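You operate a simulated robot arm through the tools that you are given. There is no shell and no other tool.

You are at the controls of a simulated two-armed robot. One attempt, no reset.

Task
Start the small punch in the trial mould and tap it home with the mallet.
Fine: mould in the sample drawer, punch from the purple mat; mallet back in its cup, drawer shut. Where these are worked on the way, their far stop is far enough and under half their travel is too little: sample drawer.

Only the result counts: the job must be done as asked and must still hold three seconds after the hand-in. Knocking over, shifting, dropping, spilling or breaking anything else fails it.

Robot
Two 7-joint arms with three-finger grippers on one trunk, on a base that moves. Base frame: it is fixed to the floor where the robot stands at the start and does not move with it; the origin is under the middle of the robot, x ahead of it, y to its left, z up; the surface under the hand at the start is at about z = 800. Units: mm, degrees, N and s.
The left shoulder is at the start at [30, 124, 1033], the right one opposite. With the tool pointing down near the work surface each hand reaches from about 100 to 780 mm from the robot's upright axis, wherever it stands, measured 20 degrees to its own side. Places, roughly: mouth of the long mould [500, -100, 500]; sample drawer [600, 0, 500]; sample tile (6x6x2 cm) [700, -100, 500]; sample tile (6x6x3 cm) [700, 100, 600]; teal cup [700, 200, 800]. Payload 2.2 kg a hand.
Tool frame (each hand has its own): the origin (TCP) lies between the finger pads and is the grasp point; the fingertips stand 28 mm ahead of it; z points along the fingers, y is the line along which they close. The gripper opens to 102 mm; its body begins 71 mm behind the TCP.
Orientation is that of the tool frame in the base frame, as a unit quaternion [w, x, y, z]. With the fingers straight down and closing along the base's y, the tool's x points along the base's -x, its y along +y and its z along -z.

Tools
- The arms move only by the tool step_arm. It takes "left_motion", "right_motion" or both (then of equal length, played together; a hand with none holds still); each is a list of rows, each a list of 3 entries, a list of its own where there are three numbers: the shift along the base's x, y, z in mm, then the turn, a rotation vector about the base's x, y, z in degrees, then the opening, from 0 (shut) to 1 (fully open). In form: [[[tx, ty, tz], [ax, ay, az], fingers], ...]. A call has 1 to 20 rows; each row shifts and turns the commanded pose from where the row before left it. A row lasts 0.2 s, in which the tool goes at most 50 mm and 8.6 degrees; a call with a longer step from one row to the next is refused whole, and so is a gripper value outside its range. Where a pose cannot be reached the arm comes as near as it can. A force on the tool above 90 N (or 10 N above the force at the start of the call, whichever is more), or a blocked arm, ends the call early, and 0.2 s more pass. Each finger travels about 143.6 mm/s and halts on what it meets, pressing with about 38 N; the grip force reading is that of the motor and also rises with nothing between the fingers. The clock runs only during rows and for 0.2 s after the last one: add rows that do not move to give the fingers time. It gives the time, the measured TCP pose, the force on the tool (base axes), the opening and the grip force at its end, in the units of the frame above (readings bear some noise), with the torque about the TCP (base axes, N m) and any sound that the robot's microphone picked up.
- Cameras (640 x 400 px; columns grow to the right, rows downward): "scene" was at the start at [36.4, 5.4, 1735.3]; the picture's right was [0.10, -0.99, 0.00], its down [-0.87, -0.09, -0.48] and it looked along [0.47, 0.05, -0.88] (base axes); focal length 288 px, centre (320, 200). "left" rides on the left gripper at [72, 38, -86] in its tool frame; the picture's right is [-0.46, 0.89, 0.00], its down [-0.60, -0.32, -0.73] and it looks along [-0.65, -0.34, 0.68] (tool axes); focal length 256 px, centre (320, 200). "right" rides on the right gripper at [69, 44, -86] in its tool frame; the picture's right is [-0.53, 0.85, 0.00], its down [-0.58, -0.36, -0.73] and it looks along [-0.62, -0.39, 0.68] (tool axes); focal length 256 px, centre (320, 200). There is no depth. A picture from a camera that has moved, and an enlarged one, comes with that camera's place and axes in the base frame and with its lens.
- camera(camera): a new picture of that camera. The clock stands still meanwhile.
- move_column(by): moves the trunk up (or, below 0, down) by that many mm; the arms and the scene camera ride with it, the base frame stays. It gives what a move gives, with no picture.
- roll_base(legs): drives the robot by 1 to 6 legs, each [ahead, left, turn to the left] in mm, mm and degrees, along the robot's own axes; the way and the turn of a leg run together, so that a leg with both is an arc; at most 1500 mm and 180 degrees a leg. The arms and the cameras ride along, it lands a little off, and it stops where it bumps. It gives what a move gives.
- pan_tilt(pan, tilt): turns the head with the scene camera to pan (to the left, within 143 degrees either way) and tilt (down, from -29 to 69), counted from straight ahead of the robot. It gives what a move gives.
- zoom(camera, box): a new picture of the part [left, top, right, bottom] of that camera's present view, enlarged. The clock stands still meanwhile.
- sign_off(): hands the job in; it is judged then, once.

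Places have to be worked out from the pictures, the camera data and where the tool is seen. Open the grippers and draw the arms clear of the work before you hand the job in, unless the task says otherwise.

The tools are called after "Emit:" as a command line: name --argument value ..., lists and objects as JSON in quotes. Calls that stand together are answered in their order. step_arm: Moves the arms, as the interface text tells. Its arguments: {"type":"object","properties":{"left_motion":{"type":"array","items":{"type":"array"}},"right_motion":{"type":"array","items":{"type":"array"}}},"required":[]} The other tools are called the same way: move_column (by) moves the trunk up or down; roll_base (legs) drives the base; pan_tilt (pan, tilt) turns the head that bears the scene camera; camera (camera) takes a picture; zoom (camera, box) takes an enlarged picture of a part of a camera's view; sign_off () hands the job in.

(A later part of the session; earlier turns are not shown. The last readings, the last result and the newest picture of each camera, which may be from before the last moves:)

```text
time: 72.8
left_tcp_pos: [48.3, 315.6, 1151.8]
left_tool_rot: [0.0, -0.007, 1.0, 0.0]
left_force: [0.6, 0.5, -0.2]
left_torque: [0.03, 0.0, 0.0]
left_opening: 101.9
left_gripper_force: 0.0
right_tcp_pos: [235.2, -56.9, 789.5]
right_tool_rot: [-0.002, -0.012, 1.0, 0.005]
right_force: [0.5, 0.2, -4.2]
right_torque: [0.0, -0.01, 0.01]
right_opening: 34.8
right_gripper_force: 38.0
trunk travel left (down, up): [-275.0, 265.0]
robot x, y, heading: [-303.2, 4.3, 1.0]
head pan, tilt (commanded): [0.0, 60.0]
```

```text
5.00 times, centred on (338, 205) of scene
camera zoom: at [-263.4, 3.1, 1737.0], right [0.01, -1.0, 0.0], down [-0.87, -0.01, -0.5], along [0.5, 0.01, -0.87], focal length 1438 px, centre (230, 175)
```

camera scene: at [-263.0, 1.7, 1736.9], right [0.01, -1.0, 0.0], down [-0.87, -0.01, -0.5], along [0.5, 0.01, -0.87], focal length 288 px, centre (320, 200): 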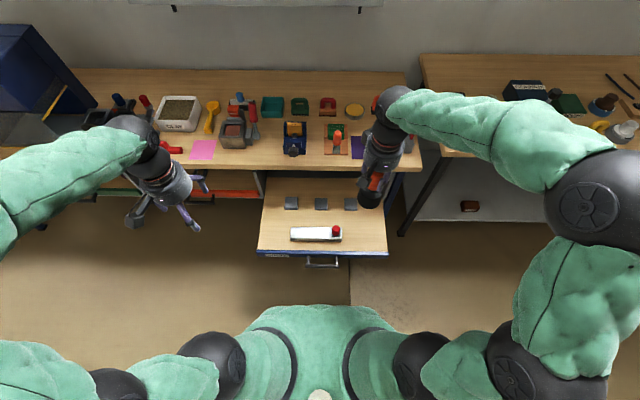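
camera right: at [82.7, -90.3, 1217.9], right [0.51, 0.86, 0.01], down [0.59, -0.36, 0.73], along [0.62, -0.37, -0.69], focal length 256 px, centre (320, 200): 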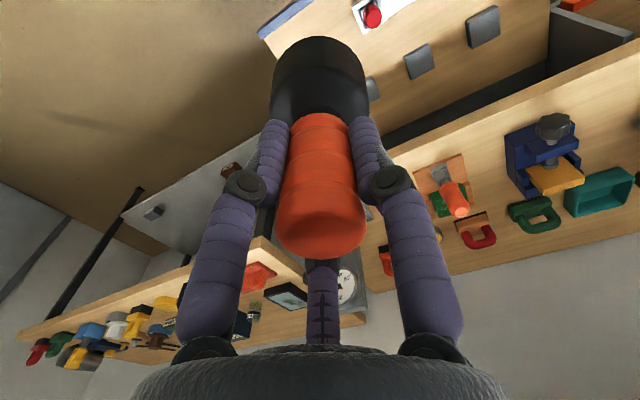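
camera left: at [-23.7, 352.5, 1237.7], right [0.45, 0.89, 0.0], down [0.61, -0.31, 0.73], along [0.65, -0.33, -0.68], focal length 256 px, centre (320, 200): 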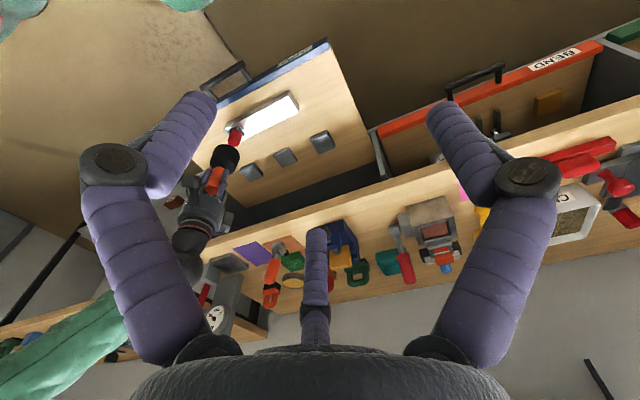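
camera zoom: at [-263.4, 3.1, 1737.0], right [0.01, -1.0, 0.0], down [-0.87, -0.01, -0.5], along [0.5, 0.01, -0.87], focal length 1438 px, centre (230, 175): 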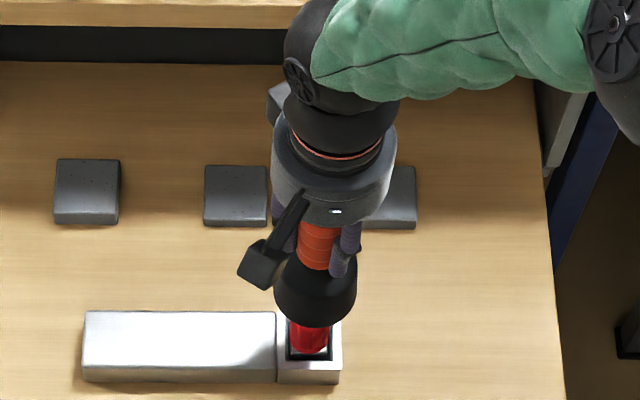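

The mallet hangs above the punch. I zoom from the left camera for the sideways alignment.

Emit:
zoom --camera "left" --box '[190, 85, 286, 185]'

Emit:
zoom --camera "scene" --box '[310, 200, 374, 245]'

```text
4.00 times, centred on (238, 135) of left
camera zoom: at [-23.7, 352.5, 1237.7], right [0.45, 0.89, 0.0], down [0.61, -0.31, 0.73], along [0.65, -0.33, -0.68], focal length 1024 px, centre (648, 460)
```

zoom: 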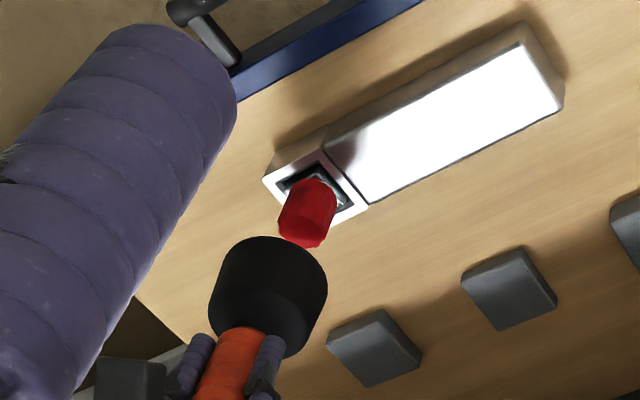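

```text
8.89 times, centred on (342, 222) of scene
camera zoom: at [-263.4, 3.1, 1737.0], right [0.01, -1.0, 0.0], down [-0.87, -0.01, -0.5], along [0.5, 0.01, -0.87], focal length 2557 px, centre (124, 0)
```

zoom: 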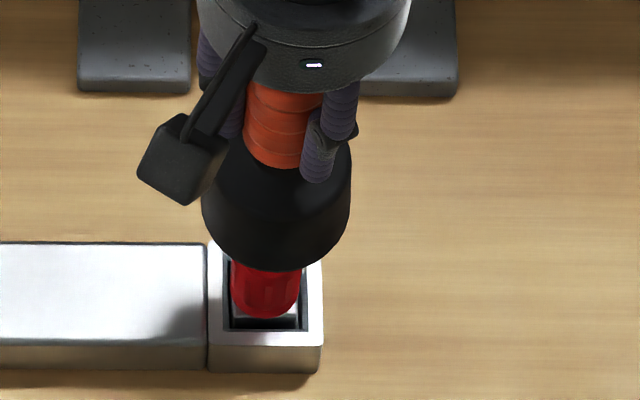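

The mallet head is centred over the punch within a few mm. I lower it to just above the knob, then give a first light tap (down 18 mm quickly, then back up).

Emit:
step_arm --right_motion '[[[3, -1, -20], [0, 0, 0], 0], [[0, 0, -20], [0, 0, 0], 0], [[0, 0, 0], [0, 0, 0], 0]]'

Emit:
zoom --camera "left" --box '[190, 85, 286, 185]'

Emit:
zoom --camera "scene" --box '[310, 200, 374, 245]'

```text
time: 73.5
left_tcp_pos: [50.5, 315.2, 1151.5]
left_tool_rot: [-0.001, -0.007, 1.0, 0.0]
left_force: [0.1, -0.3, -0.8]
left_torque: [0.01, -0.01, 0.0]
left_opening: 101.9
left_gripper_force: 0.0
right_tcp_pos: [242.3, -60.0, 749.6]
right_tool_rot: [-0.001, -0.013, 1.0, 0.006]
right_force: [-0.4, 0.2, -4.1]
right_torque: [-0.02, -0.02, -0.02]
right_opening: 34.8
right_gripper_force: 38.2
trunk travel left (down, up): [-275.0, 265.0]
robot x, y, heading: [-301.5, 3.2, 0.7]
head pan, tilt (commanded): [0.0, 60.0]
```

```text
4.00 times, centred on (238, 135) of left
camera zoom: at [-23.5, 352.4, 1237.6], right [0.45, 0.89, 0.0], down [0.61, -0.31, 0.73], along [0.65, -0.33, -0.68], focal length 1024 px, centre (648, 460)
```

zoom: 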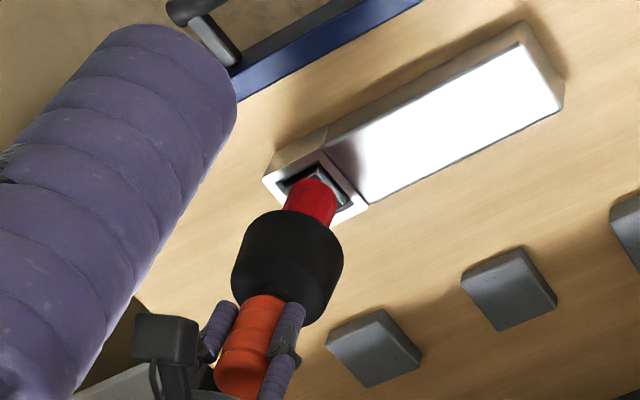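

```text
8.89 times, centred on (342, 222) of scene
camera zoom: at [-263.0, 3.0, 1737.0], right [0.01, -1.0, 0.0], down [-0.87, -0.01, -0.5], along [0.5, 0.01, -0.87], focal length 2557 px, centre (124, 0)
```

zoom: 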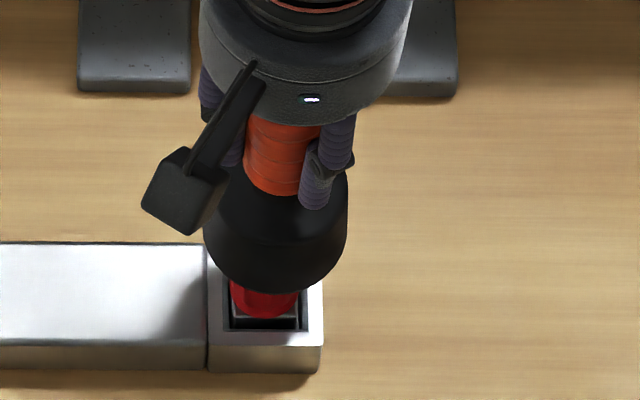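

Aligned. I now tap: a quick 20 mm stroke down and back up.

Emit:
step_arm --right_motion '[[[0, 0, -20], [0, 0, 0], 0], [[0, 0, 20], [0, 0, 0], 0]]'

Emit:
zoom --camera "scene" --box '[310, 200, 374, 245]'

```text
time: 74.2
left_tcp_pos: [48.7, 315.2, 1152.7]
left_tool_rot: [0.0, -0.007, 1.0, 0.0]
left_force: [-0.2, 0.0, 0.4]
left_torque: [0.01, -0.02, -0.03]
left_opening: 102.4
left_gripper_force: 0.0
right_tcp_pos: [239.8, -59.2, 751.1]
right_tool_rot: [-0.002, -0.012, 1.0, 0.005]
right_force: [-1.1, -0.6, -5.9]
right_torque: [0.01, -0.03, 0.01]
right_opening: 35.0
right_gripper_force: 37.6
trunk travel left (down, up): [-275.0, 265.0]
robot x, y, heading: [-300.8, 6.1, 1.0]
head pan, tilt (commanded): [0.0, 60.0]
```

```text
8.89 times, centred on (342, 222) of scene
camera zoom: at [-264.1, 3.0, 1737.0], right [0.01, -1.0, 0.0], down [-0.87, -0.01, -0.5], along [0.5, 0.01, -0.87], focal length 2557 px, centre (124, 0)
```

zoom: 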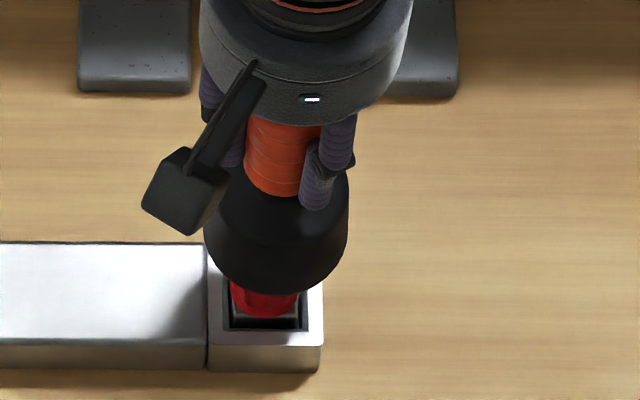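

No sound or stop was reported, so it's unclear whether the head touched. I lower slowly to find the contact height.

Emit:
step_arm --right_motion '[[[0, 0, -8], [0, 0, 0], 0], [[0, 0, -4], [0, 0, 0], 0], [[0, 0, 0], [0, 0, 0], 0]]'

```text
time: 75.0
left_tcp_pos: [50.0, 314.5, 1151.4]
left_tool_rot: [0.0, -0.007, 1.0, 0.0]
left_force: [-0.1, -0.1, -0.9]
left_torque: [0.0, 0.05, 0.0]
left_opening: 102.0
left_gripper_force: 0.1
right_tcp_pos: [241.4, -58.9, 738.7]
right_tool_rot: [-0.001, -0.012, 1.0, 0.005]
right_force: [0.2, -0.1, -4.8]
right_torque: [0.03, 0.0, 0.02]
right_opening: 34.7
right_gripper_force: 38.4
trunk travel left (down, up): [-275.0, 265.0]
robot x, y, heading: [-299.4, 6.4, 1.0]
head pan, tilt (commanded): [0.0, 60.0]
```

No contact at 738.7 yet. I keep lowering in 4 mm steps.

Emit:
step_arm --right_motion '[[[0, 0, -4], [0, 0, 0], 0], [[0, 0, -4], [0, 0, 0], 0], [[0, 0, 0], [0, 0, 0], 0]]'

Emit:
zoom --camera "scene" --box '[310, 200, 374, 245]'

Emit:
zoom --camera "left" --box '[190, 85, 286, 185]'

```text
time: 75.8
left_tcp_pos: [47.9, 316.6, 1152.8]
left_tool_rot: [0.001, -0.007, 1.0, 0.0]
left_force: [-0.2, 0.3, 0.4]
left_torque: [-0.01, 0.04, -0.03]
left_opening: 102.1
left_gripper_force: 0.0
right_tcp_pos: [244.0, -60.8, 732.6]
right_tool_rot: [-0.002, -0.012, 1.0, 0.005]
right_force: [-2.2, -0.9, 2.5]
right_torque: [-0.07, 0.18, -0.01]
right_opening: 34.9
right_gripper_force: 38.6
trunk travel left (down, up): [-275.0, 265.0]
robot x, y, heading: [-305.0, 3.3, 0.8]
head pan, tilt (commanded): [0.0, 60.0]
```

```text
8.89 times, centred on (342, 222) of scene
camera zoom: at [-263.7, 3.0, 1737.0], right [0.01, -1.0, 0.0], down [-0.87, -0.01, -0.5], along [0.5, 0.01, -0.87], focal length 2557 px, centre (124, 0)
```

zoom: 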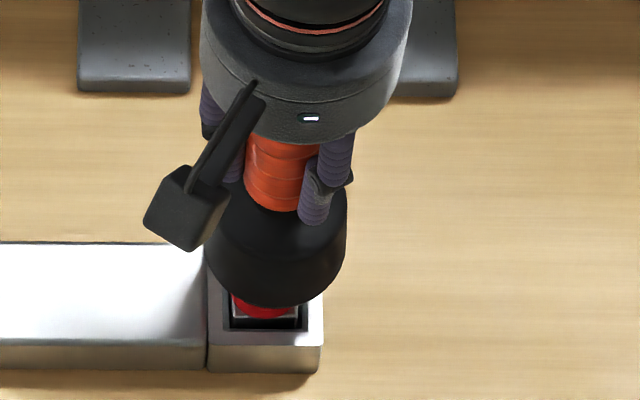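

```text
4.00 times, centred on (238, 135) of left
camera zoom: at [-23.9, 352.4, 1237.8], right [0.45, 0.89, 0.0], down [0.61, -0.31, 0.73], along [0.65, -0.33, -0.68], focal length 1024 px, centre (648, 460)
```

zoom: 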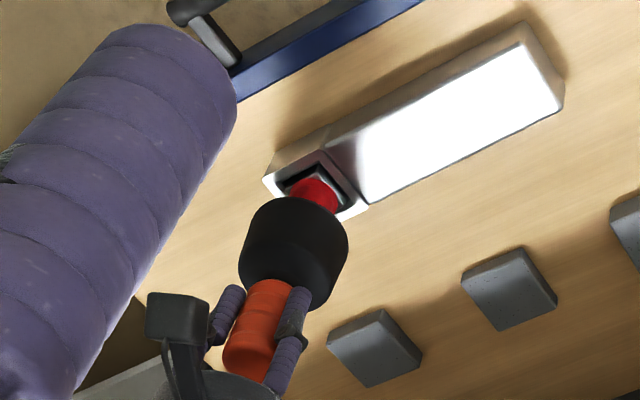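

Contact is at TCP z≈732. I now raise 30 mm and strike with a faster 40 mm stroke, then come back up.

Emit:
step_arm --right_motion '[[[0, 0, 30], [0, 0, 0], 0], [[0, 0, 0], [0, 0, 0], 0], [[0, 0, -40], [0, 0, 0], 0], [[0, 0, 40], [0, 0, 0], 0]]'

Emit:
zoom --camera "scene" --box '[310, 200, 374, 245]'

Emit:
zoom --camera "left" --box '[190, 85, 286, 185]'

```text
time: 76.8
left_tcp_pos: [48.1, 315.4, 1151.5]
left_tool_rot: [-0.001, -0.006, 1.0, 0.0]
left_force: [-0.4, -0.2, 0.9]
left_torque: [0.02, 0.0, 0.0]
left_opening: 101.9
left_gripper_force: 0.0
right_tcp_pos: [242.0, -60.5, 762.8]
right_tool_rot: [-0.002, -0.012, 1.0, 0.005]
right_force: [-1.0, 0.1, -5.4]
right_torque: [-0.01, -0.05, 0.02]
right_opening: 35.0
right_gripper_force: 38.4
trunk travel left (down, up): [-275.0, 265.0]
robot x, y, heading: [-303.8, 5.2, 0.7]
head pan, tilt (commanded): [0.0, 60.0]
```

```text
8.89 times, centred on (342, 222) of scene
camera zoom: at [-264.8, 3.1, 1737.0], right [0.01, -1.0, 0.0], down [-0.87, -0.01, -0.5], along [0.5, 0.01, -0.87], focal length 2557 px, centre (124, 0)
```

zoom: 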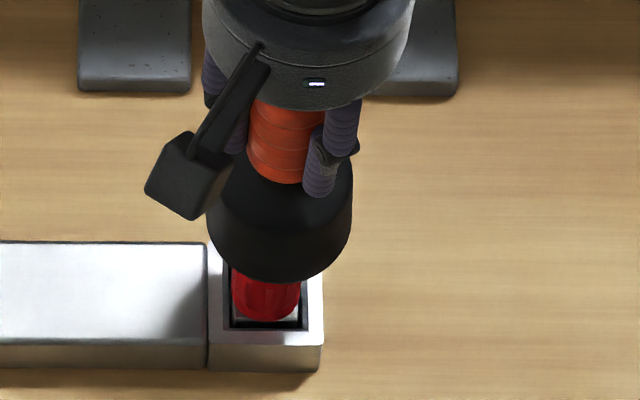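

```text
4.00 times, centred on (238, 135) of left
camera zoom: at [-24.8, 352.5, 1238.0], right [0.45, 0.89, 0.0], down [0.61, -0.31, 0.73], along [0.65, -0.33, -0.68], focal length 1024 px, centre (648, 460)
```

zoom: 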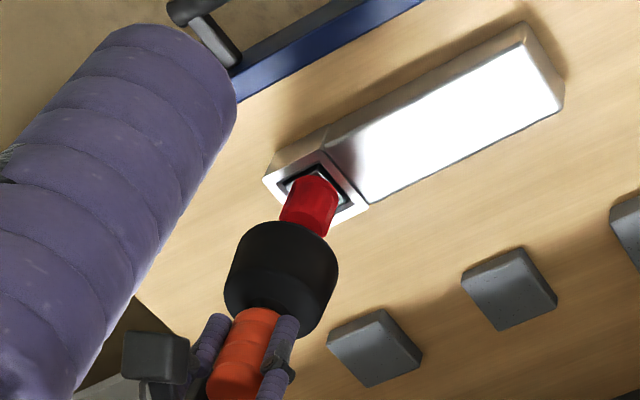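

The knob seems a few mm lower than before. I strike again and this time hold at the bottom to read the height and force.

Emit:
step_arm --right_motion '[[[0, 0, 10], [0, 0, 0], 0], [[0, 0, -48], [0, 0, 0], 0], [[0, 0, 0], [0, 0, 0], 0]]'

```text
time: 77.5
left_tcp_pos: [47.5, 315.1, 1151.1]
left_tool_rot: [0.0, -0.007, 1.0, -0.001]
left_force: [0.2, -0.8, 0.4]
left_torque: [0.01, 0.02, 0.0]
left_opening: 102.1
left_gripper_force: 0.0
right_tcp_pos: [246.0, -61.7, 725.9]
right_tool_rot: [0.001, -0.011, 1.0, 0.005]
right_force: [-1.4, 0.9, 11.4]
right_torque: [0.07, -0.11, 0.03]
right_opening: 34.8
right_gripper_force: 38.1
trunk travel left (down, up): [-275.0, 265.0]
robot x, y, heading: [-302.2, 1.7, 0.8]
head pan, tilt (commanded): [0.0, 60.0]
```

The head now rests at z≈726, about 6 mm lower than the first contact, so the punch is going in. I strike twice more with larger follow-through.

Emit:
step_arm --right_motion '[[[0, 0, 35], [0, 0, 0], 0], [[0, 0, 0], [0, 0, 0], 0], [[0, 0, -45], [0, 0, 0], 0], [[0, 0, 40], [0, 0, 0], 0], [[0, 0, 0], [0, 0, 0], 0], [[0, 0, -48], [0, 0, 0], 0], [[0, 0, 0], [0, 0, 0], 0]]'

Emit:
zoom --camera "scene" --box '[310, 200, 374, 245]'

Emit:
zoom --camera "left" --box '[190, 85, 286, 185]'

```text
time: 79.2
left_tcp_pos: [48.6, 315.8, 1152.7]
left_tool_rot: [0.001, -0.007, 1.0, 0.0]
left_force: [0.1, 0.7, 0.4]
left_torque: [-0.01, 0.04, -0.03]
left_opening: 102.2
left_gripper_force: 0.0
right_tcp_pos: [245.1, -62.3, 708.9]
right_tool_rot: [0.004, -0.012, 1.0, 0.004]
right_force: [0.7, 3.6, 35.8]
right_torque: [0.11, -0.27, -0.01]
right_opening: 35.0
right_gripper_force: 37.8
trunk travel left (down, up): [-275.0, 265.0]
robot x, y, heading: [-304.1, 5.9, 1.1]
head pan, tilt (commanded): [0.0, 60.0]
```

```text
8.89 times, centred on (342, 222) of scene
camera zoom: at [-265.9, 3.7, 1737.4], right [0.01, -1.0, 0.0], down [-0.87, -0.01, -0.5], along [0.5, 0.01, -0.87], focal length 2557 px, centre (124, 0)
```

zoom: 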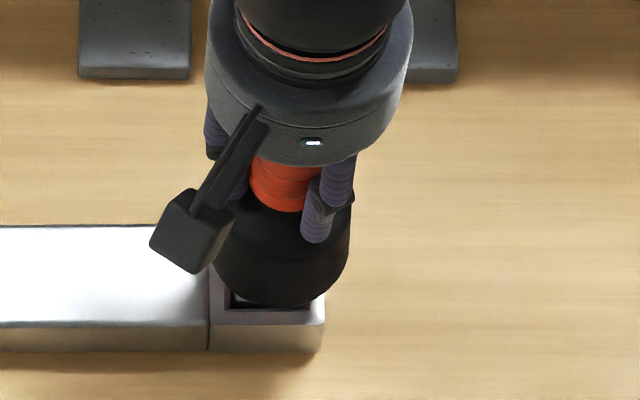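

```text
4.00 times, centred on (238, 135) of left
camera zoom: at [-25.5, 352.9, 1238.3], right [0.45, 0.89, 0.0], down [0.61, -0.31, 0.73], along [0.65, -0.33, -0.68], focal length 1024 px, centre (648, 460)
```

zoom: 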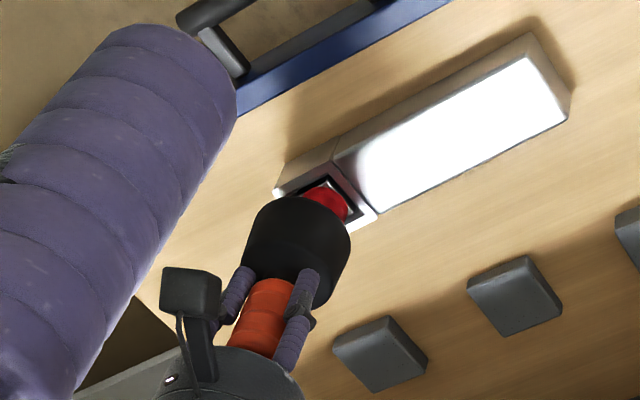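

The drawer view shifted slightly and the mallet sank farther than expected (z≈709, 36 N). I stop striking, raise the mallet and inspect the punch.

Emit:
step_arm --right_motion '[[[0, 0, 30], [0, 0, 0], 0], [[0, 0, 40], [0, 0, 0], 0], [[0, 0, 0], [0, 0, 0], 0]]'

Emit:
zoom --camera "scene" --box '[298, 195, 378, 245]'

Emit:
zoom --camera "left" --box '[190, 75, 302, 185]'

Emit:
camera --camera "scene"

```text
time: 80.0
left_tcp_pos: [50.4, 315.5, 1151.5]
left_tool_rot: [0.001, -0.007, 1.0, 0.0]
left_force: [0.9, 0.3, -0.9]
left_torque: [0.01, 0.04, 0.02]
left_opening: 102.1
left_gripper_force: 0.1
right_tcp_pos: [244.2, -61.6, 773.0]
right_tool_rot: [-0.003, -0.013, 1.0, 0.005]
right_force: [-1.3, -0.7, -4.8]
right_torque: [0.0, -0.01, 0.0]
right_opening: 35.0
right_gripper_force: 38.0
trunk travel left (down, up): [-275.0, 265.0]
robot x, y, heading: [-300.7, 4.3, 0.6]
head pan, tilt (commanded): [0.0, 60.0]
```

```text
8.00 times, centred on (338, 220) of scene
camera zoom: at [-262.4, 3.0, 1736.8], right [0.01, -1.0, 0.0], down [-0.87, -0.01, -0.5], along [0.5, 0.01, -0.87], focal length 2301 px, centre (176, 40)
```

zoom: 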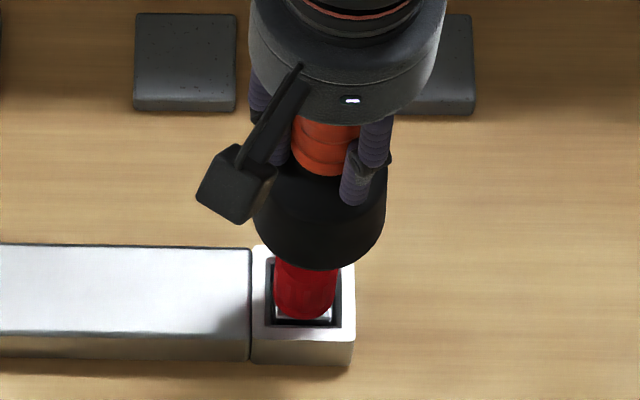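

```text
3.64 times, centred on (246, 130) of left
camera zoom: at [-23.0, 352.4, 1237.4], right [0.45, 0.89, 0.0], down [0.61, -0.31, 0.73], along [0.65, -0.33, -0.68], focal length 931 px, centre (589, 454)
```

zoom: 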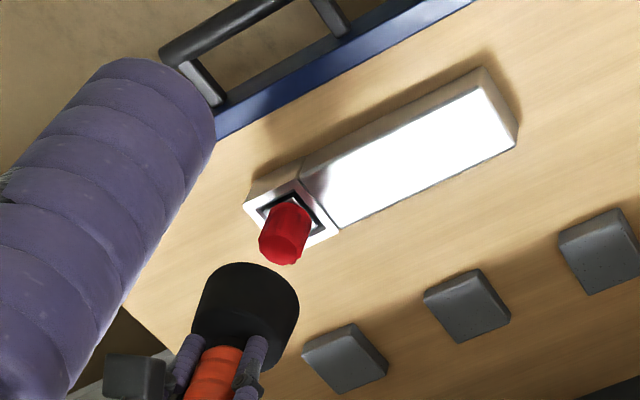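

```text
taken
camera scene: at [-262.4, 3.0, 1736.8], right [0.01, -1.0, 0.0], down [-0.87, -0.01, -0.5], along [0.5, 0.01, -0.87], focal length 288 px, centre (320, 200)
```

scene: 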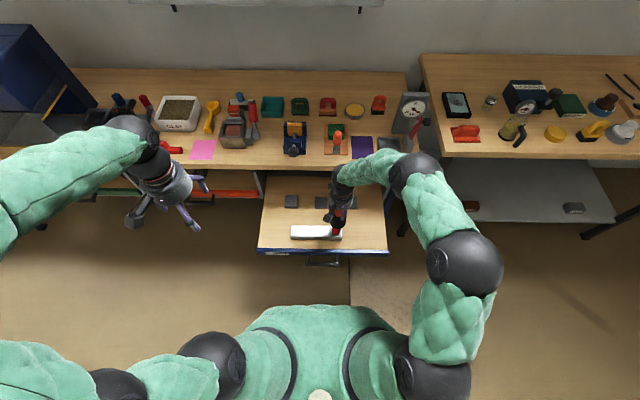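

The mallet slid up in the grip instead of driving the punch much, as the knob still stands proud. I lift higher and aside to see the punch clearly.

Emit:
step_arm --right_motion '[[[0, 0, 45], [0, 0, 0], 0], [[20, -30, 30], [0, 0, 0], 0], [[20, -40, 0], [0, 0, 0], 0], [[0, -30, 0], [0, 0, 0], 0]]'

Emit:
zoom --camera "scene" --box '[298, 205, 378, 255]'

Emit:
zoom --camera "left" --box '[200, 80, 312, 150]'

Emit:
camera --camera "right"

```text
time: 81.0
left_tcp_pos: [48.3, 314.1, 1151.6]
left_tool_rot: [0.0, -0.009, 1.0, 0.0]
left_force: [-1.1, -0.6, 0.0]
left_torque: [0.01, -0.02, 0.0]
left_opening: 101.7
left_gripper_force: 0.1
right_tcp_pos: [282.2, -160.4, 851.4]
right_tool_rot: [-0.002, -0.012, 1.0, 0.006]
right_force: [0.9, 0.1, -4.1]
right_torque: [0.01, -0.02, -0.02]
right_opening: 34.6
right_gripper_force: 38.4
trunk travel left (down, up): [-275.0, 265.0]
robot x, y, heading: [-303.9, 3.2, 1.0]
head pan, tilt (commanded): [0.0, 60.0]
```

```text
8.00 times, centred on (338, 230) of scene
camera zoom: at [-263.6, 1.8, 1736.9], right [0.01, -1.0, 0.0], down [-0.87, -0.01, -0.5], along [0.5, 0.01, -0.87], focal length 2301 px, centre (176, -40)
```

zoom: 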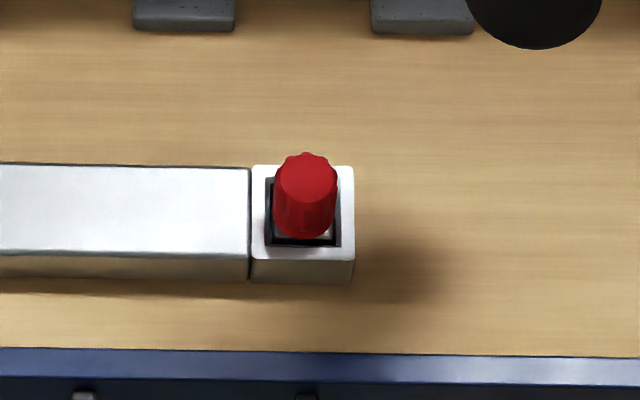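

```text
5.71 times, centred on (256, 115) of left
camera zoom: at [-24.0, 351.6, 1238.0], right [0.45, 0.89, 0.0], down [0.61, -0.31, 0.73], along [0.65, -0.33, -0.68], focal length 1463 px, centre (686, 686)
```

zoom: 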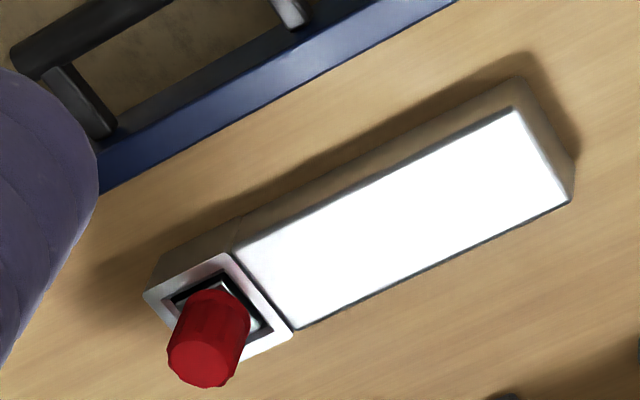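

```text
taken
camera right: at [213.6, -121.1, 939.2], right [0.51, 0.86, 0.01], down [0.59, -0.36, 0.73], along [0.63, -0.37, -0.69], focal length 256 px, centre (320, 200)
```

right: 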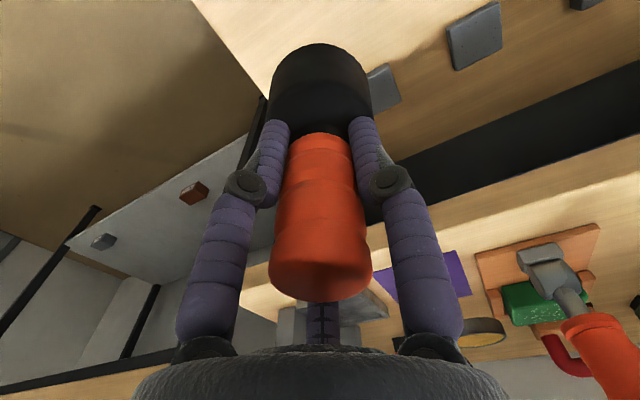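

The mallet slid about 20 mm up through the fingers and the drawer crept in about 8 mm, while the punch only sank 2–3 mm. I'll let the handle's end come up against the palm so force passes through it; I re-centre the mallet over the punch, now near (243, -60).

Emit:
step_arm --right_motion '[[[-13, 35, 0], [0, 0, 0], 0], [[-13, 35, 0], [0, 0, 0], 0], [[-13, 30, -35], [0, 0, 0], 0], [[0, 0, -45], [0, 0, 0], 0], [[0, 0, -30], [0, 0, 0], 0], [[0, 0, 0], [0, 0, 0], 0]]'

Emit:
zoom --camera "scene" --box '[298, 195, 378, 245]'

Emit:
zoom --camera "left" --box '[190, 75, 302, 185]'

```text
time: 82.3
left_tcp_pos: [48.9, 315.1, 1151.9]
left_tool_rot: [0.0, -0.007, 1.0, 0.0]
left_force: [-0.3, 0.4, -0.4]
left_torque: [0.0, 0.0, -0.01]
left_opening: 101.8
left_gripper_force: 0.1
right_tcp_pos: [243.3, -62.0, 740.6]
right_tool_rot: [-0.001, -0.013, 1.0, 0.005]
right_force: [0.8, -0.1, -5.6]
right_torque: [0.03, -0.01, 0.01]
right_opening: 34.9
right_gripper_force: 37.4
trunk travel left (down, up): [-275.0, 265.0]
robot x, y, heading: [-305.3, 5.5, 0.5]
head pan, tilt (commanded): [0.0, 60.0]
```

```text
8.00 times, centred on (338, 220) of scene
camera zoom: at [-263.1, 2.7, 1737.0], right [0.01, -1.0, 0.0], down [-0.87, -0.01, -0.5], along [0.5, 0.01, -0.87], focal length 2301 px, centre (176, 40)
```

zoom: 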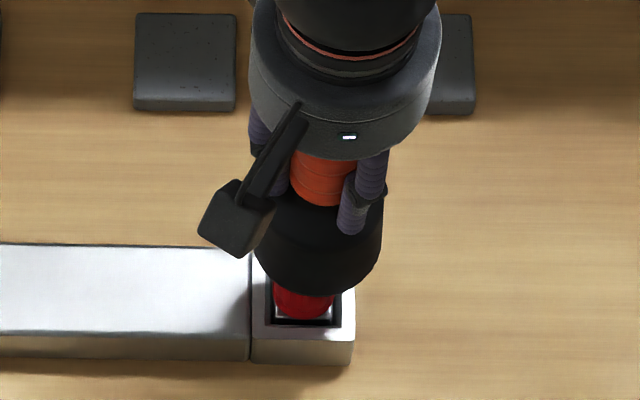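

```text
3.64 times, centred on (246, 130) of left
camera zoom: at [-23.6, 352.2, 1237.7], right [0.45, 0.89, 0.0], down [0.61, -0.31, 0.73], along [0.65, -0.33, -0.68], focal length 931 px, centre (589, 454)
```

zoom: 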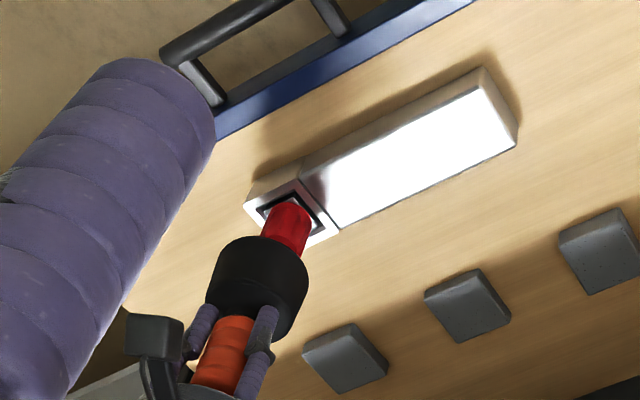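

The head is about 5 mm off sideways. I correct (+1, +5) and press down steadily with a slight bias toward the robot so the drawer stays against its stop.

Emit:
step_arm --right_motion '[[[1, 5, 0], [0, 0, 0], 0], [[0, 0, -10], [0, 0, 0], 0], [[0, 0, -10], [0, 0, 0], 0], [[-1, 0, -6], [0, 0, 0], 0], [[-1, 0, -6], [0, 0, 0], 0], [[-1, 0, -6], [0, 0, 0], 0], [[0, 0, 0], [0, 0, 0], 0]]'

Emit:
zoom --camera "scene" --box '[298, 195, 378, 245]'

Emit:
camera --camera "right"

```text
time: 84.0
left_tcp_pos: [46.4, 316.3, 1152.6]
left_tool_rot: [0.0, -0.007, 1.0, 0.0]
left_force: [-0.3, 0.0, -0.2]
left_torque: [0.01, 0.01, -0.03]
left_opening: 102.0
left_gripper_force: 0.1
right_tcp_pos: [243.4, -54.4, 706.8]
right_tool_rot: [0.005, -0.012, 1.0, 0.005]
right_force: [0.6, 3.4, 33.8]
right_torque: [0.09, -0.4, 0.01]
right_opening: 34.9
right_gripper_force: 38.4
trunk travel left (down, up): [-275.0, 265.0]
robot x, y, heading: [-303.6, 1.6, 0.8]
head pan, tilt (commanded): [0.0, 60.0]
```

```text
8.00 times, centred on (338, 220) of scene
camera zoom: at [-266.5, 3.9, 1737.3], right [0.01, -1.0, 0.0], down [-0.86, -0.01, -0.5], along [0.5, 0.01, -0.87], focal length 2301 px, centre (176, 40)
```

zoom: 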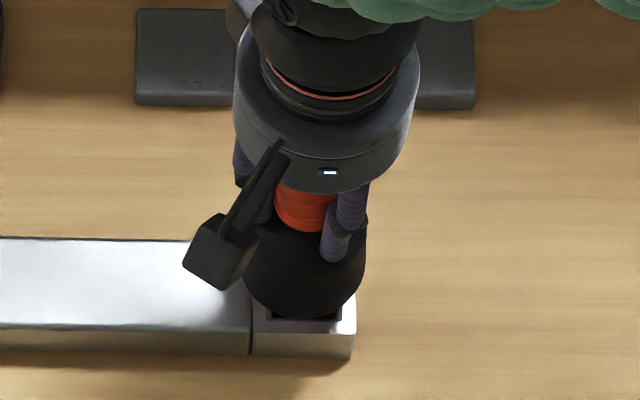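

```text
taken
camera right: at [174.1, -14.5, 792.8], right [0.51, 0.86, 0.01], down [0.58, -0.36, 0.73], along [0.63, -0.37, -0.68], focal length 256 px, centre (320, 200)
```

right: 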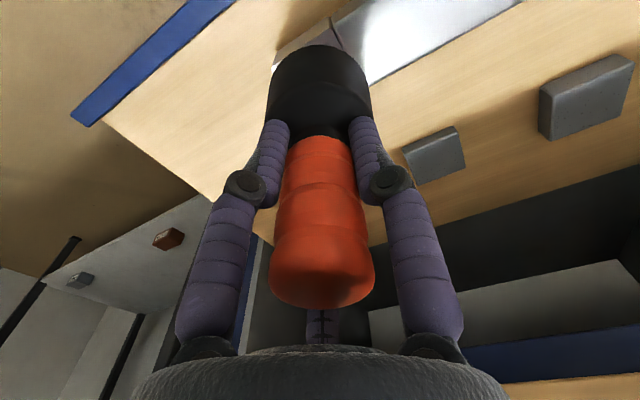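

Steady 34 N load with the mallet sliding only a little. I keep pressing in 6 mm steps toward palm contact.

Emit:
step_arm --right_motion '[[[-0.5, 0, -6], [0, 0, 0], 0], [[-0.5, 0, -6], [0, 0, 0], 0], [[0, 0, 0], [0, 0, 0], 0]]'

Emit:
camera --camera "right"

Emit:
zoom --camera "left" --box '[190, 75, 302, 185]'

```text
time: 84.8
left_tcp_pos: [44.2, 316.0, 1153.1]
left_tool_rot: [0.002, -0.007, 1.0, -0.001]
left_force: [-0.1, 1.2, -0.9]
left_torque: [-0.01, -0.01, -0.04]
left_opening: 102.2
left_gripper_force: 0.0
right_tcp_pos: [245.3, -55.2, 699.8]
right_tool_rot: [0.007, -0.01, 1.0, 0.005]
right_force: [-5.9, 1.3, 80.9]
right_torque: [-0.48, 0.6, -0.04]
right_opening: 34.4
right_gripper_force: 37.9
trunk travel left (down, up): [-275.0, 265.0]
robot x, y, heading: [-303.3, -0.1, 0.8]
head pan, tilt (commanded): [0.0, 60.0]
```

```text
taken
camera right: at [174.4, -14.5, 785.1], right [0.52, 0.86, 0.02], down [0.57, -0.36, 0.74], along [0.64, -0.37, -0.68], focal length 256 px, centre (320, 200)
```

right: 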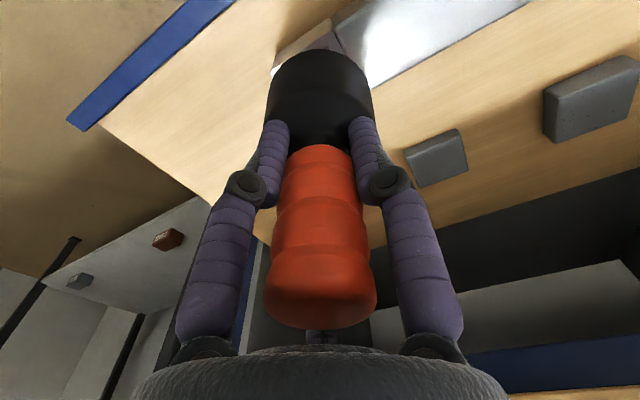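

```text
3.64 times, centred on (246, 130) of left
camera zoom: at [-29.1, 353.1, 1239.2], right [0.45, 0.89, 0.0], down [0.61, -0.31, 0.73], along [0.66, -0.33, -0.68], focal length 931 px, centre (589, 454)
```

zoom: 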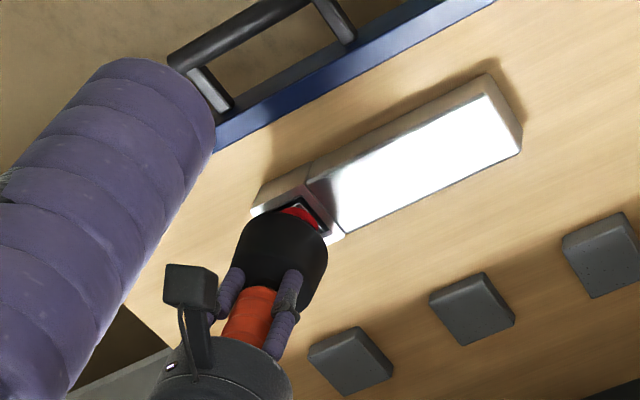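

The force reached 81 N. I raise the mallet and look whether the punch has gone in.

Emit:
step_arm --right_motion '[[[0, 0, 20], [0, 0, 0], 0], [[0, 0, 40], [0, 0, 0], 0], [[0, 0, 45], [0, 0, 0], 0], [[20, -40, 20], [0, 0, 0], 0], [[20, -40, 0], [0, 0, 0], 0], [[0, -20, 0], [0, 0, 0], 0]]'

Emit:
zoom --camera "scene" --box '[298, 205, 378, 255]'

Emit:
zoom --camera "left" --box '[200, 80, 312, 150]'

Emit:
camera --camera "right"

```text
time: 86.2
left_tcp_pos: [48.8, 315.9, 1151.7]
left_tool_rot: [0.0, -0.007, 1.0, -0.001]
left_force: [0.7, 0.2, -0.5]
left_torque: [0.0, -0.05, 0.02]
left_opening: 102.1
left_gripper_force: 0.1
right_tcp_pos: [281.5, -153.4, 817.2]
right_tool_rot: [-0.001, -0.012, 1.0, 0.005]
right_force: [0.6, 0.1, -3.3]
right_torque: [0.0, -0.02, -0.01]
right_opening: 34.1
right_gripper_force: 37.6
trunk travel left (down, up): [-275.0, 265.0]
robot x, y, heading: [-306.8, 0.4, 0.8]
head pan, tilt (commanded): [0.0, 60.0]
```

```text
8.00 times, centred on (338, 230) of scene
camera zoom: at [-263.6, 2.3, 1736.9], right [0.01, -1.0, 0.0], down [-0.87, -0.01, -0.5], along [0.5, 0.01, -0.87], focal length 2301 px, centre (176, -40)
```

zoom: 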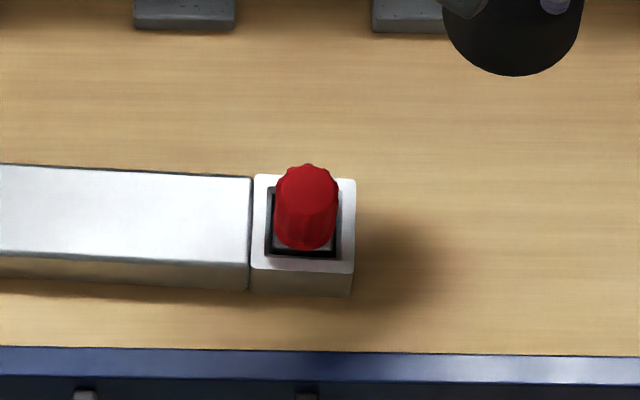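

```text
5.71 times, centred on (256, 115) of left
camera zoom: at [-24.0, 352.0, 1237.9], right [0.45, 0.89, 0.0], down [0.61, -0.31, 0.73], along [0.65, -0.33, -0.68], focal length 1463 px, centre (686, 686)
```

zoom: 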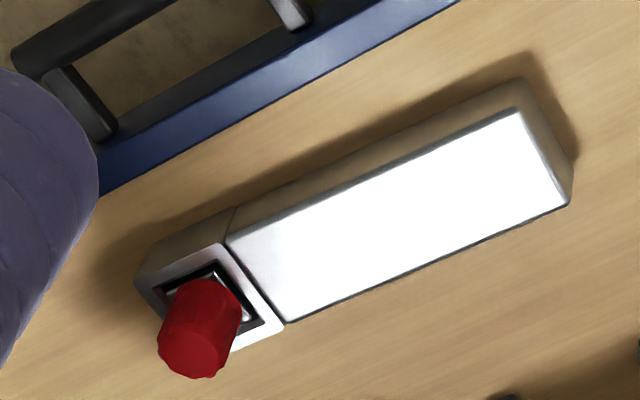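

```text
taken
camera right: at [212.5, -113.5, 903.1], right [0.51, 0.86, 0.01], down [0.59, -0.36, 0.73], along [0.62, -0.37, -0.69], focal length 256 px, centre (320, 200)
```

right: 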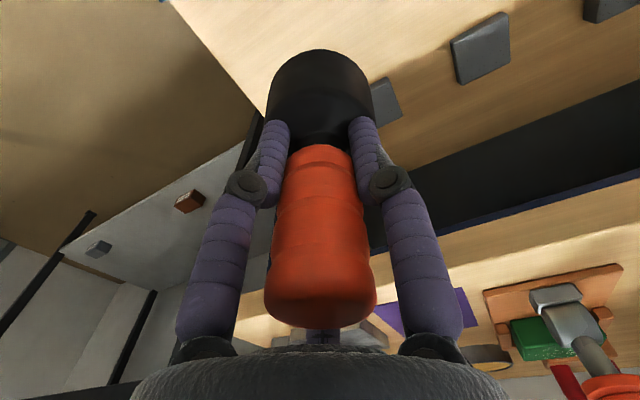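

Interesting: the loose mould turned a few degrees under the press, and the knob's foot now seems level with the rim, so the punch may be seated. I bring the free left hand in for a close camera view of the punch.

Emit:
step_arm --left_motion '[[[6, -26, -37], [0, 0, 0], 1], [[6, -26, -37], [0, 0, 0], 1], [[6, -26, -37], [0, 0, 0], 1], [[6, -26, -37], [0, 0, 0], 1], [[6, -26, -37], [0, 0, 0], 1], [[6, -26, -37], [0, 0, 0], 1], [[6, -26, -37], [0, 0, 0], 1], [[6, -26, -37], [0, 0, 0], 1], [[6, -26, -37], [0, 0, 0], 1], [[6, -26, -37], [0, 0, 0], 1], [[6, -26, -37], [0, 0, 0], 1], [[5, -26, -37], [0, 0, 0], 1]]'

Emit:
camera --camera "left"

```text
time: 88.8
left_tcp_pos: [122.2, 0.5, 706.2]
left_tool_rot: [0.0, -0.007, 1.0, 0.0]
left_force: [0.3, 0.2, 0.2]
left_torque: [0.02, 0.07, -0.04]
left_opening: 102.0
left_gripper_force: 0.0
right_tcp_pos: [282.3, -154.1, 814.5]
right_tool_rot: [-0.002, -0.012, 1.0, 0.006]
right_force: [-0.1, -1.4, -4.3]
right_torque: [-0.02, 0.02, 0.0]
right_opening: 34.2
right_gripper_force: 38.4
trunk travel left (down, up): [-275.0, 265.0]
robot x, y, heading: [-303.3, 2.2, 0.7]
head pan, tilt (commanded): [0.0, 60.0]
```

```text
taken
camera left: at [49.2, 38.2, 792.2], right [0.45, 0.89, 0.0], down [0.61, -0.31, 0.73], along [0.65, -0.33, -0.68], focal length 256 px, centre (320, 200)
```

left: 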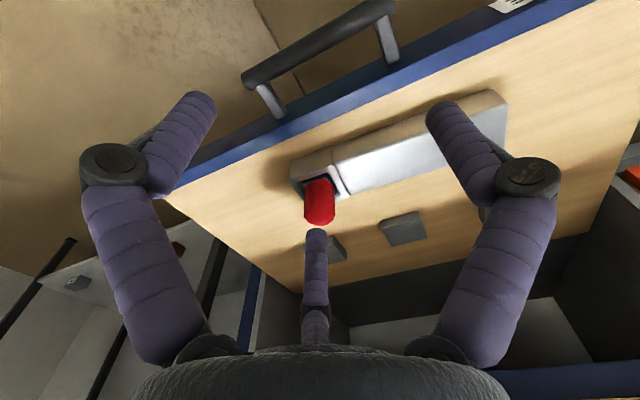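

Emit:
zoom --camera "left" --box '[270, 130, 382, 235]'

```text
3.81 times, centred on (326, 182) of left
camera zoom: at [49.2, 38.2, 792.2], right [0.45, 0.89, 0.0], down [0.61, -0.31, 0.73], along [0.65, -0.33, -0.68], focal length 975 px, centre (297, 267)
```

zoom: 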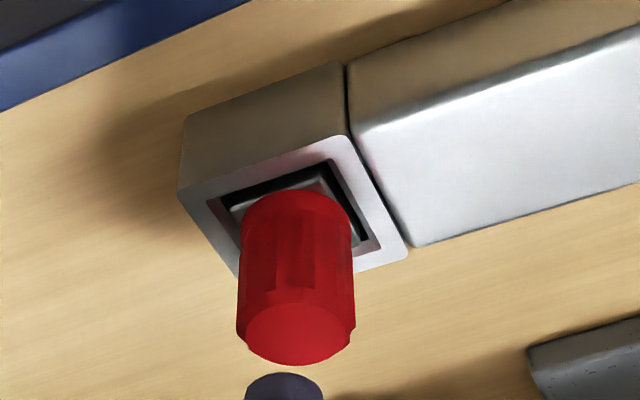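

The shank's top is now level with the rim, so the punch has sunk about 5 mm or more from its started depth. I move the left hand back to a spot where its camera can watch while I give a couple more clean vertical taps.

Emit:
step_arm --left_motion '[[[-27, 20, 25], [0, 0, 0], 1], [[-27, 20, 25], [0, 0, 0], 1], [[-27, 20, 25], [0, 0, 0], 1], [[0, 0, 0], [0, 0, 0], 1]]'

Emit:
camera --camera "left"

Emit:
zoom --camera "left" --box '[262, 150, 374, 255]'

```text
time: 89.8
left_tcp_pos: [40.0, 60.7, 779.3]
left_tool_rot: [0.0, -0.008, 1.0, 0.001]
left_force: [0.1, -0.2, -0.3]
left_torque: [0.05, 0.02, 0.01]
left_opening: 101.8
left_gripper_force: 0.1
right_tcp_pos: [281.6, -153.1, 815.4]
right_tool_rot: [-0.001, -0.013, 1.0, 0.005]
right_force: [-0.8, -0.6, -3.6]
right_torque: [0.02, 0.02, 0.03]
right_opening: 34.2
right_gripper_force: 37.9
trunk travel left (down, up): [-275.0, 265.0]
robot x, y, heading: [-304.1, 3.2, 0.7]
head pan, tilt (commanded): [0.0, 60.0]
```

```text
taken
camera left: at [-32.2, 98.7, 865.6], right [0.45, 0.89, 0.0], down [0.61, -0.31, 0.73], along [0.65, -0.33, -0.68], focal length 256 px, centre (320, 200)
```

left: 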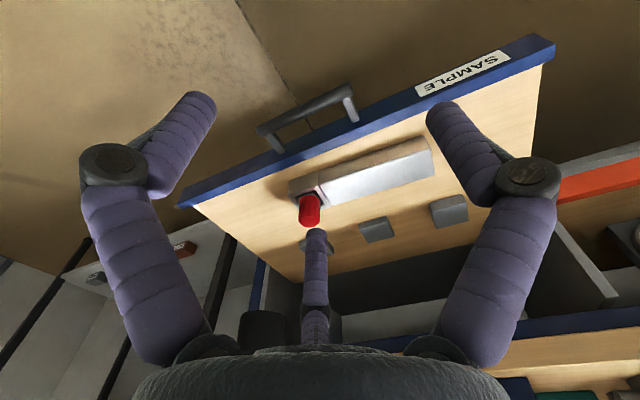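

```text
3.81 times, centred on (318, 202) of left
camera zoom: at [-32.2, 98.7, 865.6], right [0.45, 0.89, 0.0], down [0.61, -0.31, 0.73], along [0.65, -0.33, -0.68], focal length 975 px, centre (328, 190)
```

zoom: 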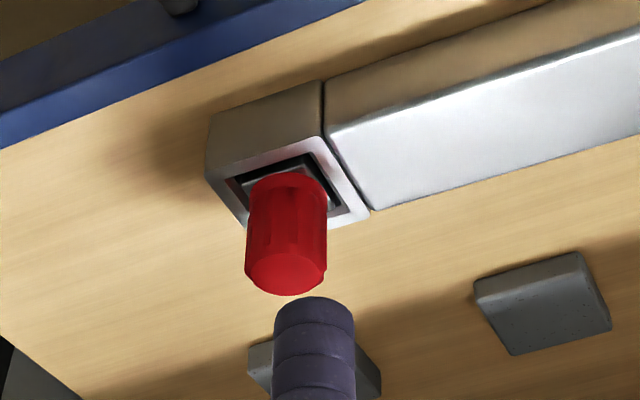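

I have a baseline view. I bring the mallet back over the punch at about (237, -57), stopping about 30 mm above it.

Emit:
step_arm --right_motion '[[[-15, 32, 0], [0, 0, 0], 0], [[-15, 32, 0], [0, 0, 0], 0], [[-15, 32, 0], [0, 0, 0], 0], [[0, 0, -40], [0, 0, 0], 0], [[0, 0, -40], [0, 0, 0], 0], [[0, 0, 0], [0, 0, 0], 0]]'

Emit:
zoom --camera "left" --box '[262, 150, 374, 255]'

Emit:
zoom --camera "scene" --box '[298, 195, 378, 245]'

```text
time: 91.2
left_tcp_pos: [39.3, 61.7, 779.5]
left_tool_rot: [0.0, -0.008, 1.0, 0.0]
left_force: [-0.6, -0.2, 0.4]
left_torque: [0.03, -0.04, 0.02]
left_opening: 101.8
left_gripper_force: 0.2
right_tcp_pos: [235.5, -58.5, 735.4]
right_tool_rot: [-0.003, -0.013, 1.0, 0.005]
right_force: [-0.9, 0.5, -4.0]
right_torque: [0.01, -0.02, 0.01]
right_opening: 34.4
right_gripper_force: 38.1
trunk travel left (down, up): [-275.0, 265.0]
robot x, y, heading: [-300.9, 2.4, 1.0]
head pan, tilt (commanded): [0.0, 60.0]
```

```text
3.81 times, centred on (318, 202) of left
camera zoom: at [-32.7, 98.6, 865.8], right [0.45, 0.89, 0.0], down [0.61, -0.31, 0.73], along [0.65, -0.33, -0.68], focal length 975 px, centre (328, 190)
```

zoom: 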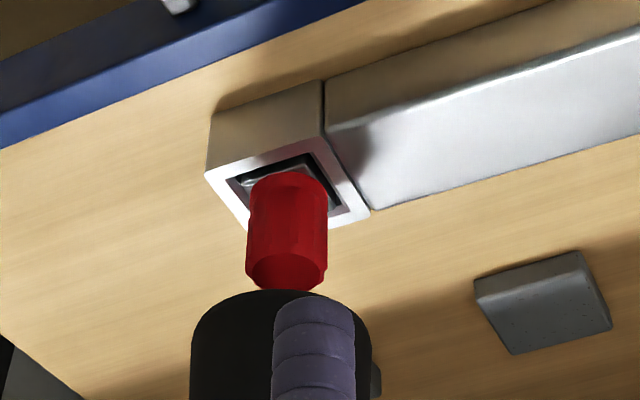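

```text
8.00 times, centred on (338, 220) of scene
camera zoom: at [-263.1, 2.6, 1737.0], right [0.01, -1.0, 0.0], down [-0.87, -0.01, -0.5], along [0.5, 0.01, -0.87], focal length 2301 px, centre (176, 40)
```

zoom: 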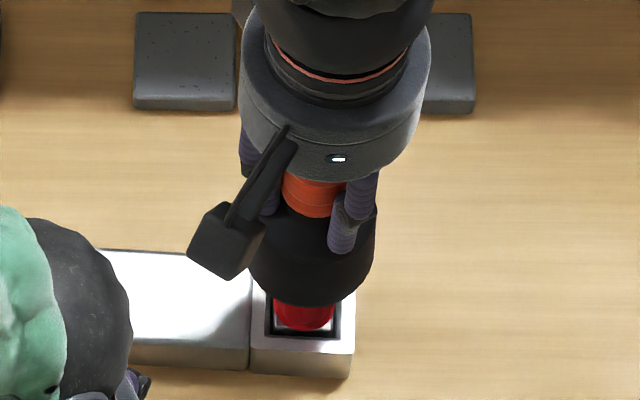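

The head is centred above the knob in both views. I strike: a fast 44 mm stroke straight down, then back up.

Emit:
step_arm --right_motion '[[[0, 0, -46], [0, 0, 0], 0], [[0, 0, 46], [0, 0, 0], 0], [[0, 0, 0], [0, 0, 0], 0]]'

Emit:
zoom --camera "left" --box '[262, 150, 374, 255]'

Emit:
zoom --camera "scene" --box '[298, 195, 378, 245]'

```text
time: 92.0
left_tcp_pos: [39.7, 60.8, 779.4]
left_tool_rot: [-0.001, -0.007, 1.0, 0.001]
left_force: [-0.2, -0.2, -0.4]
left_torque: [0.0, 0.0, 0.0]
left_opening: 102.1
left_gripper_force: 0.1
right_tcp_pos: [235.3, -57.7, 734.1]
right_tool_rot: [-0.001, -0.013, 1.0, 0.006]
right_force: [0.0, 0.4, -4.1]
right_torque: [0.01, 0.0, -0.02]
right_opening: 34.7
right_gripper_force: 38.6
trunk travel left (down, up): [-275.0, 265.0]
robot x, y, heading: [-301.3, 3.9, 1.0]
head pan, tilt (commanded): [0.0, 60.0]
```

```text
3.81 times, centred on (318, 202) of left
camera zoom: at [-32.2, 98.8, 865.5], right [0.45, 0.89, 0.0], down [0.61, -0.31, 0.73], along [0.65, -0.33, -0.68], focal length 975 px, centre (328, 190)
```

zoom: 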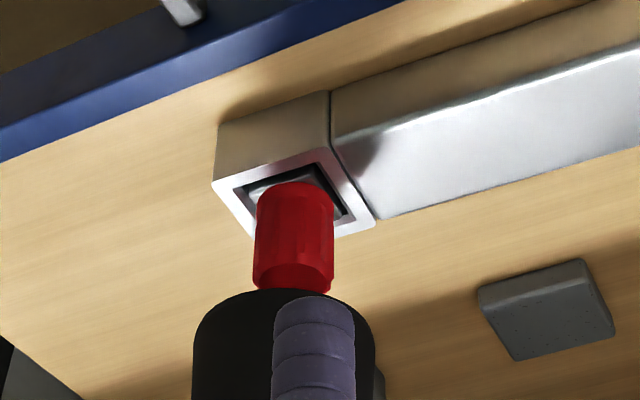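

```text
8.00 times, centred on (338, 220) of scene
camera zoom: at [-262.0, 2.9, 1736.8], right [0.01, -1.0, 0.0], down [-0.87, -0.01, -0.5], along [0.5, 0.01, -0.87], focal length 2301 px, centre (176, 40)
```

zoom: 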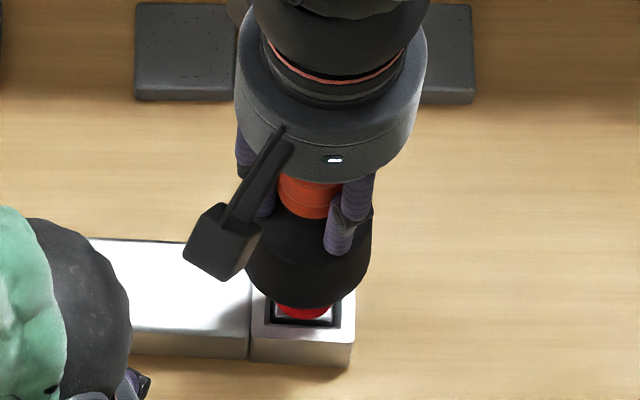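

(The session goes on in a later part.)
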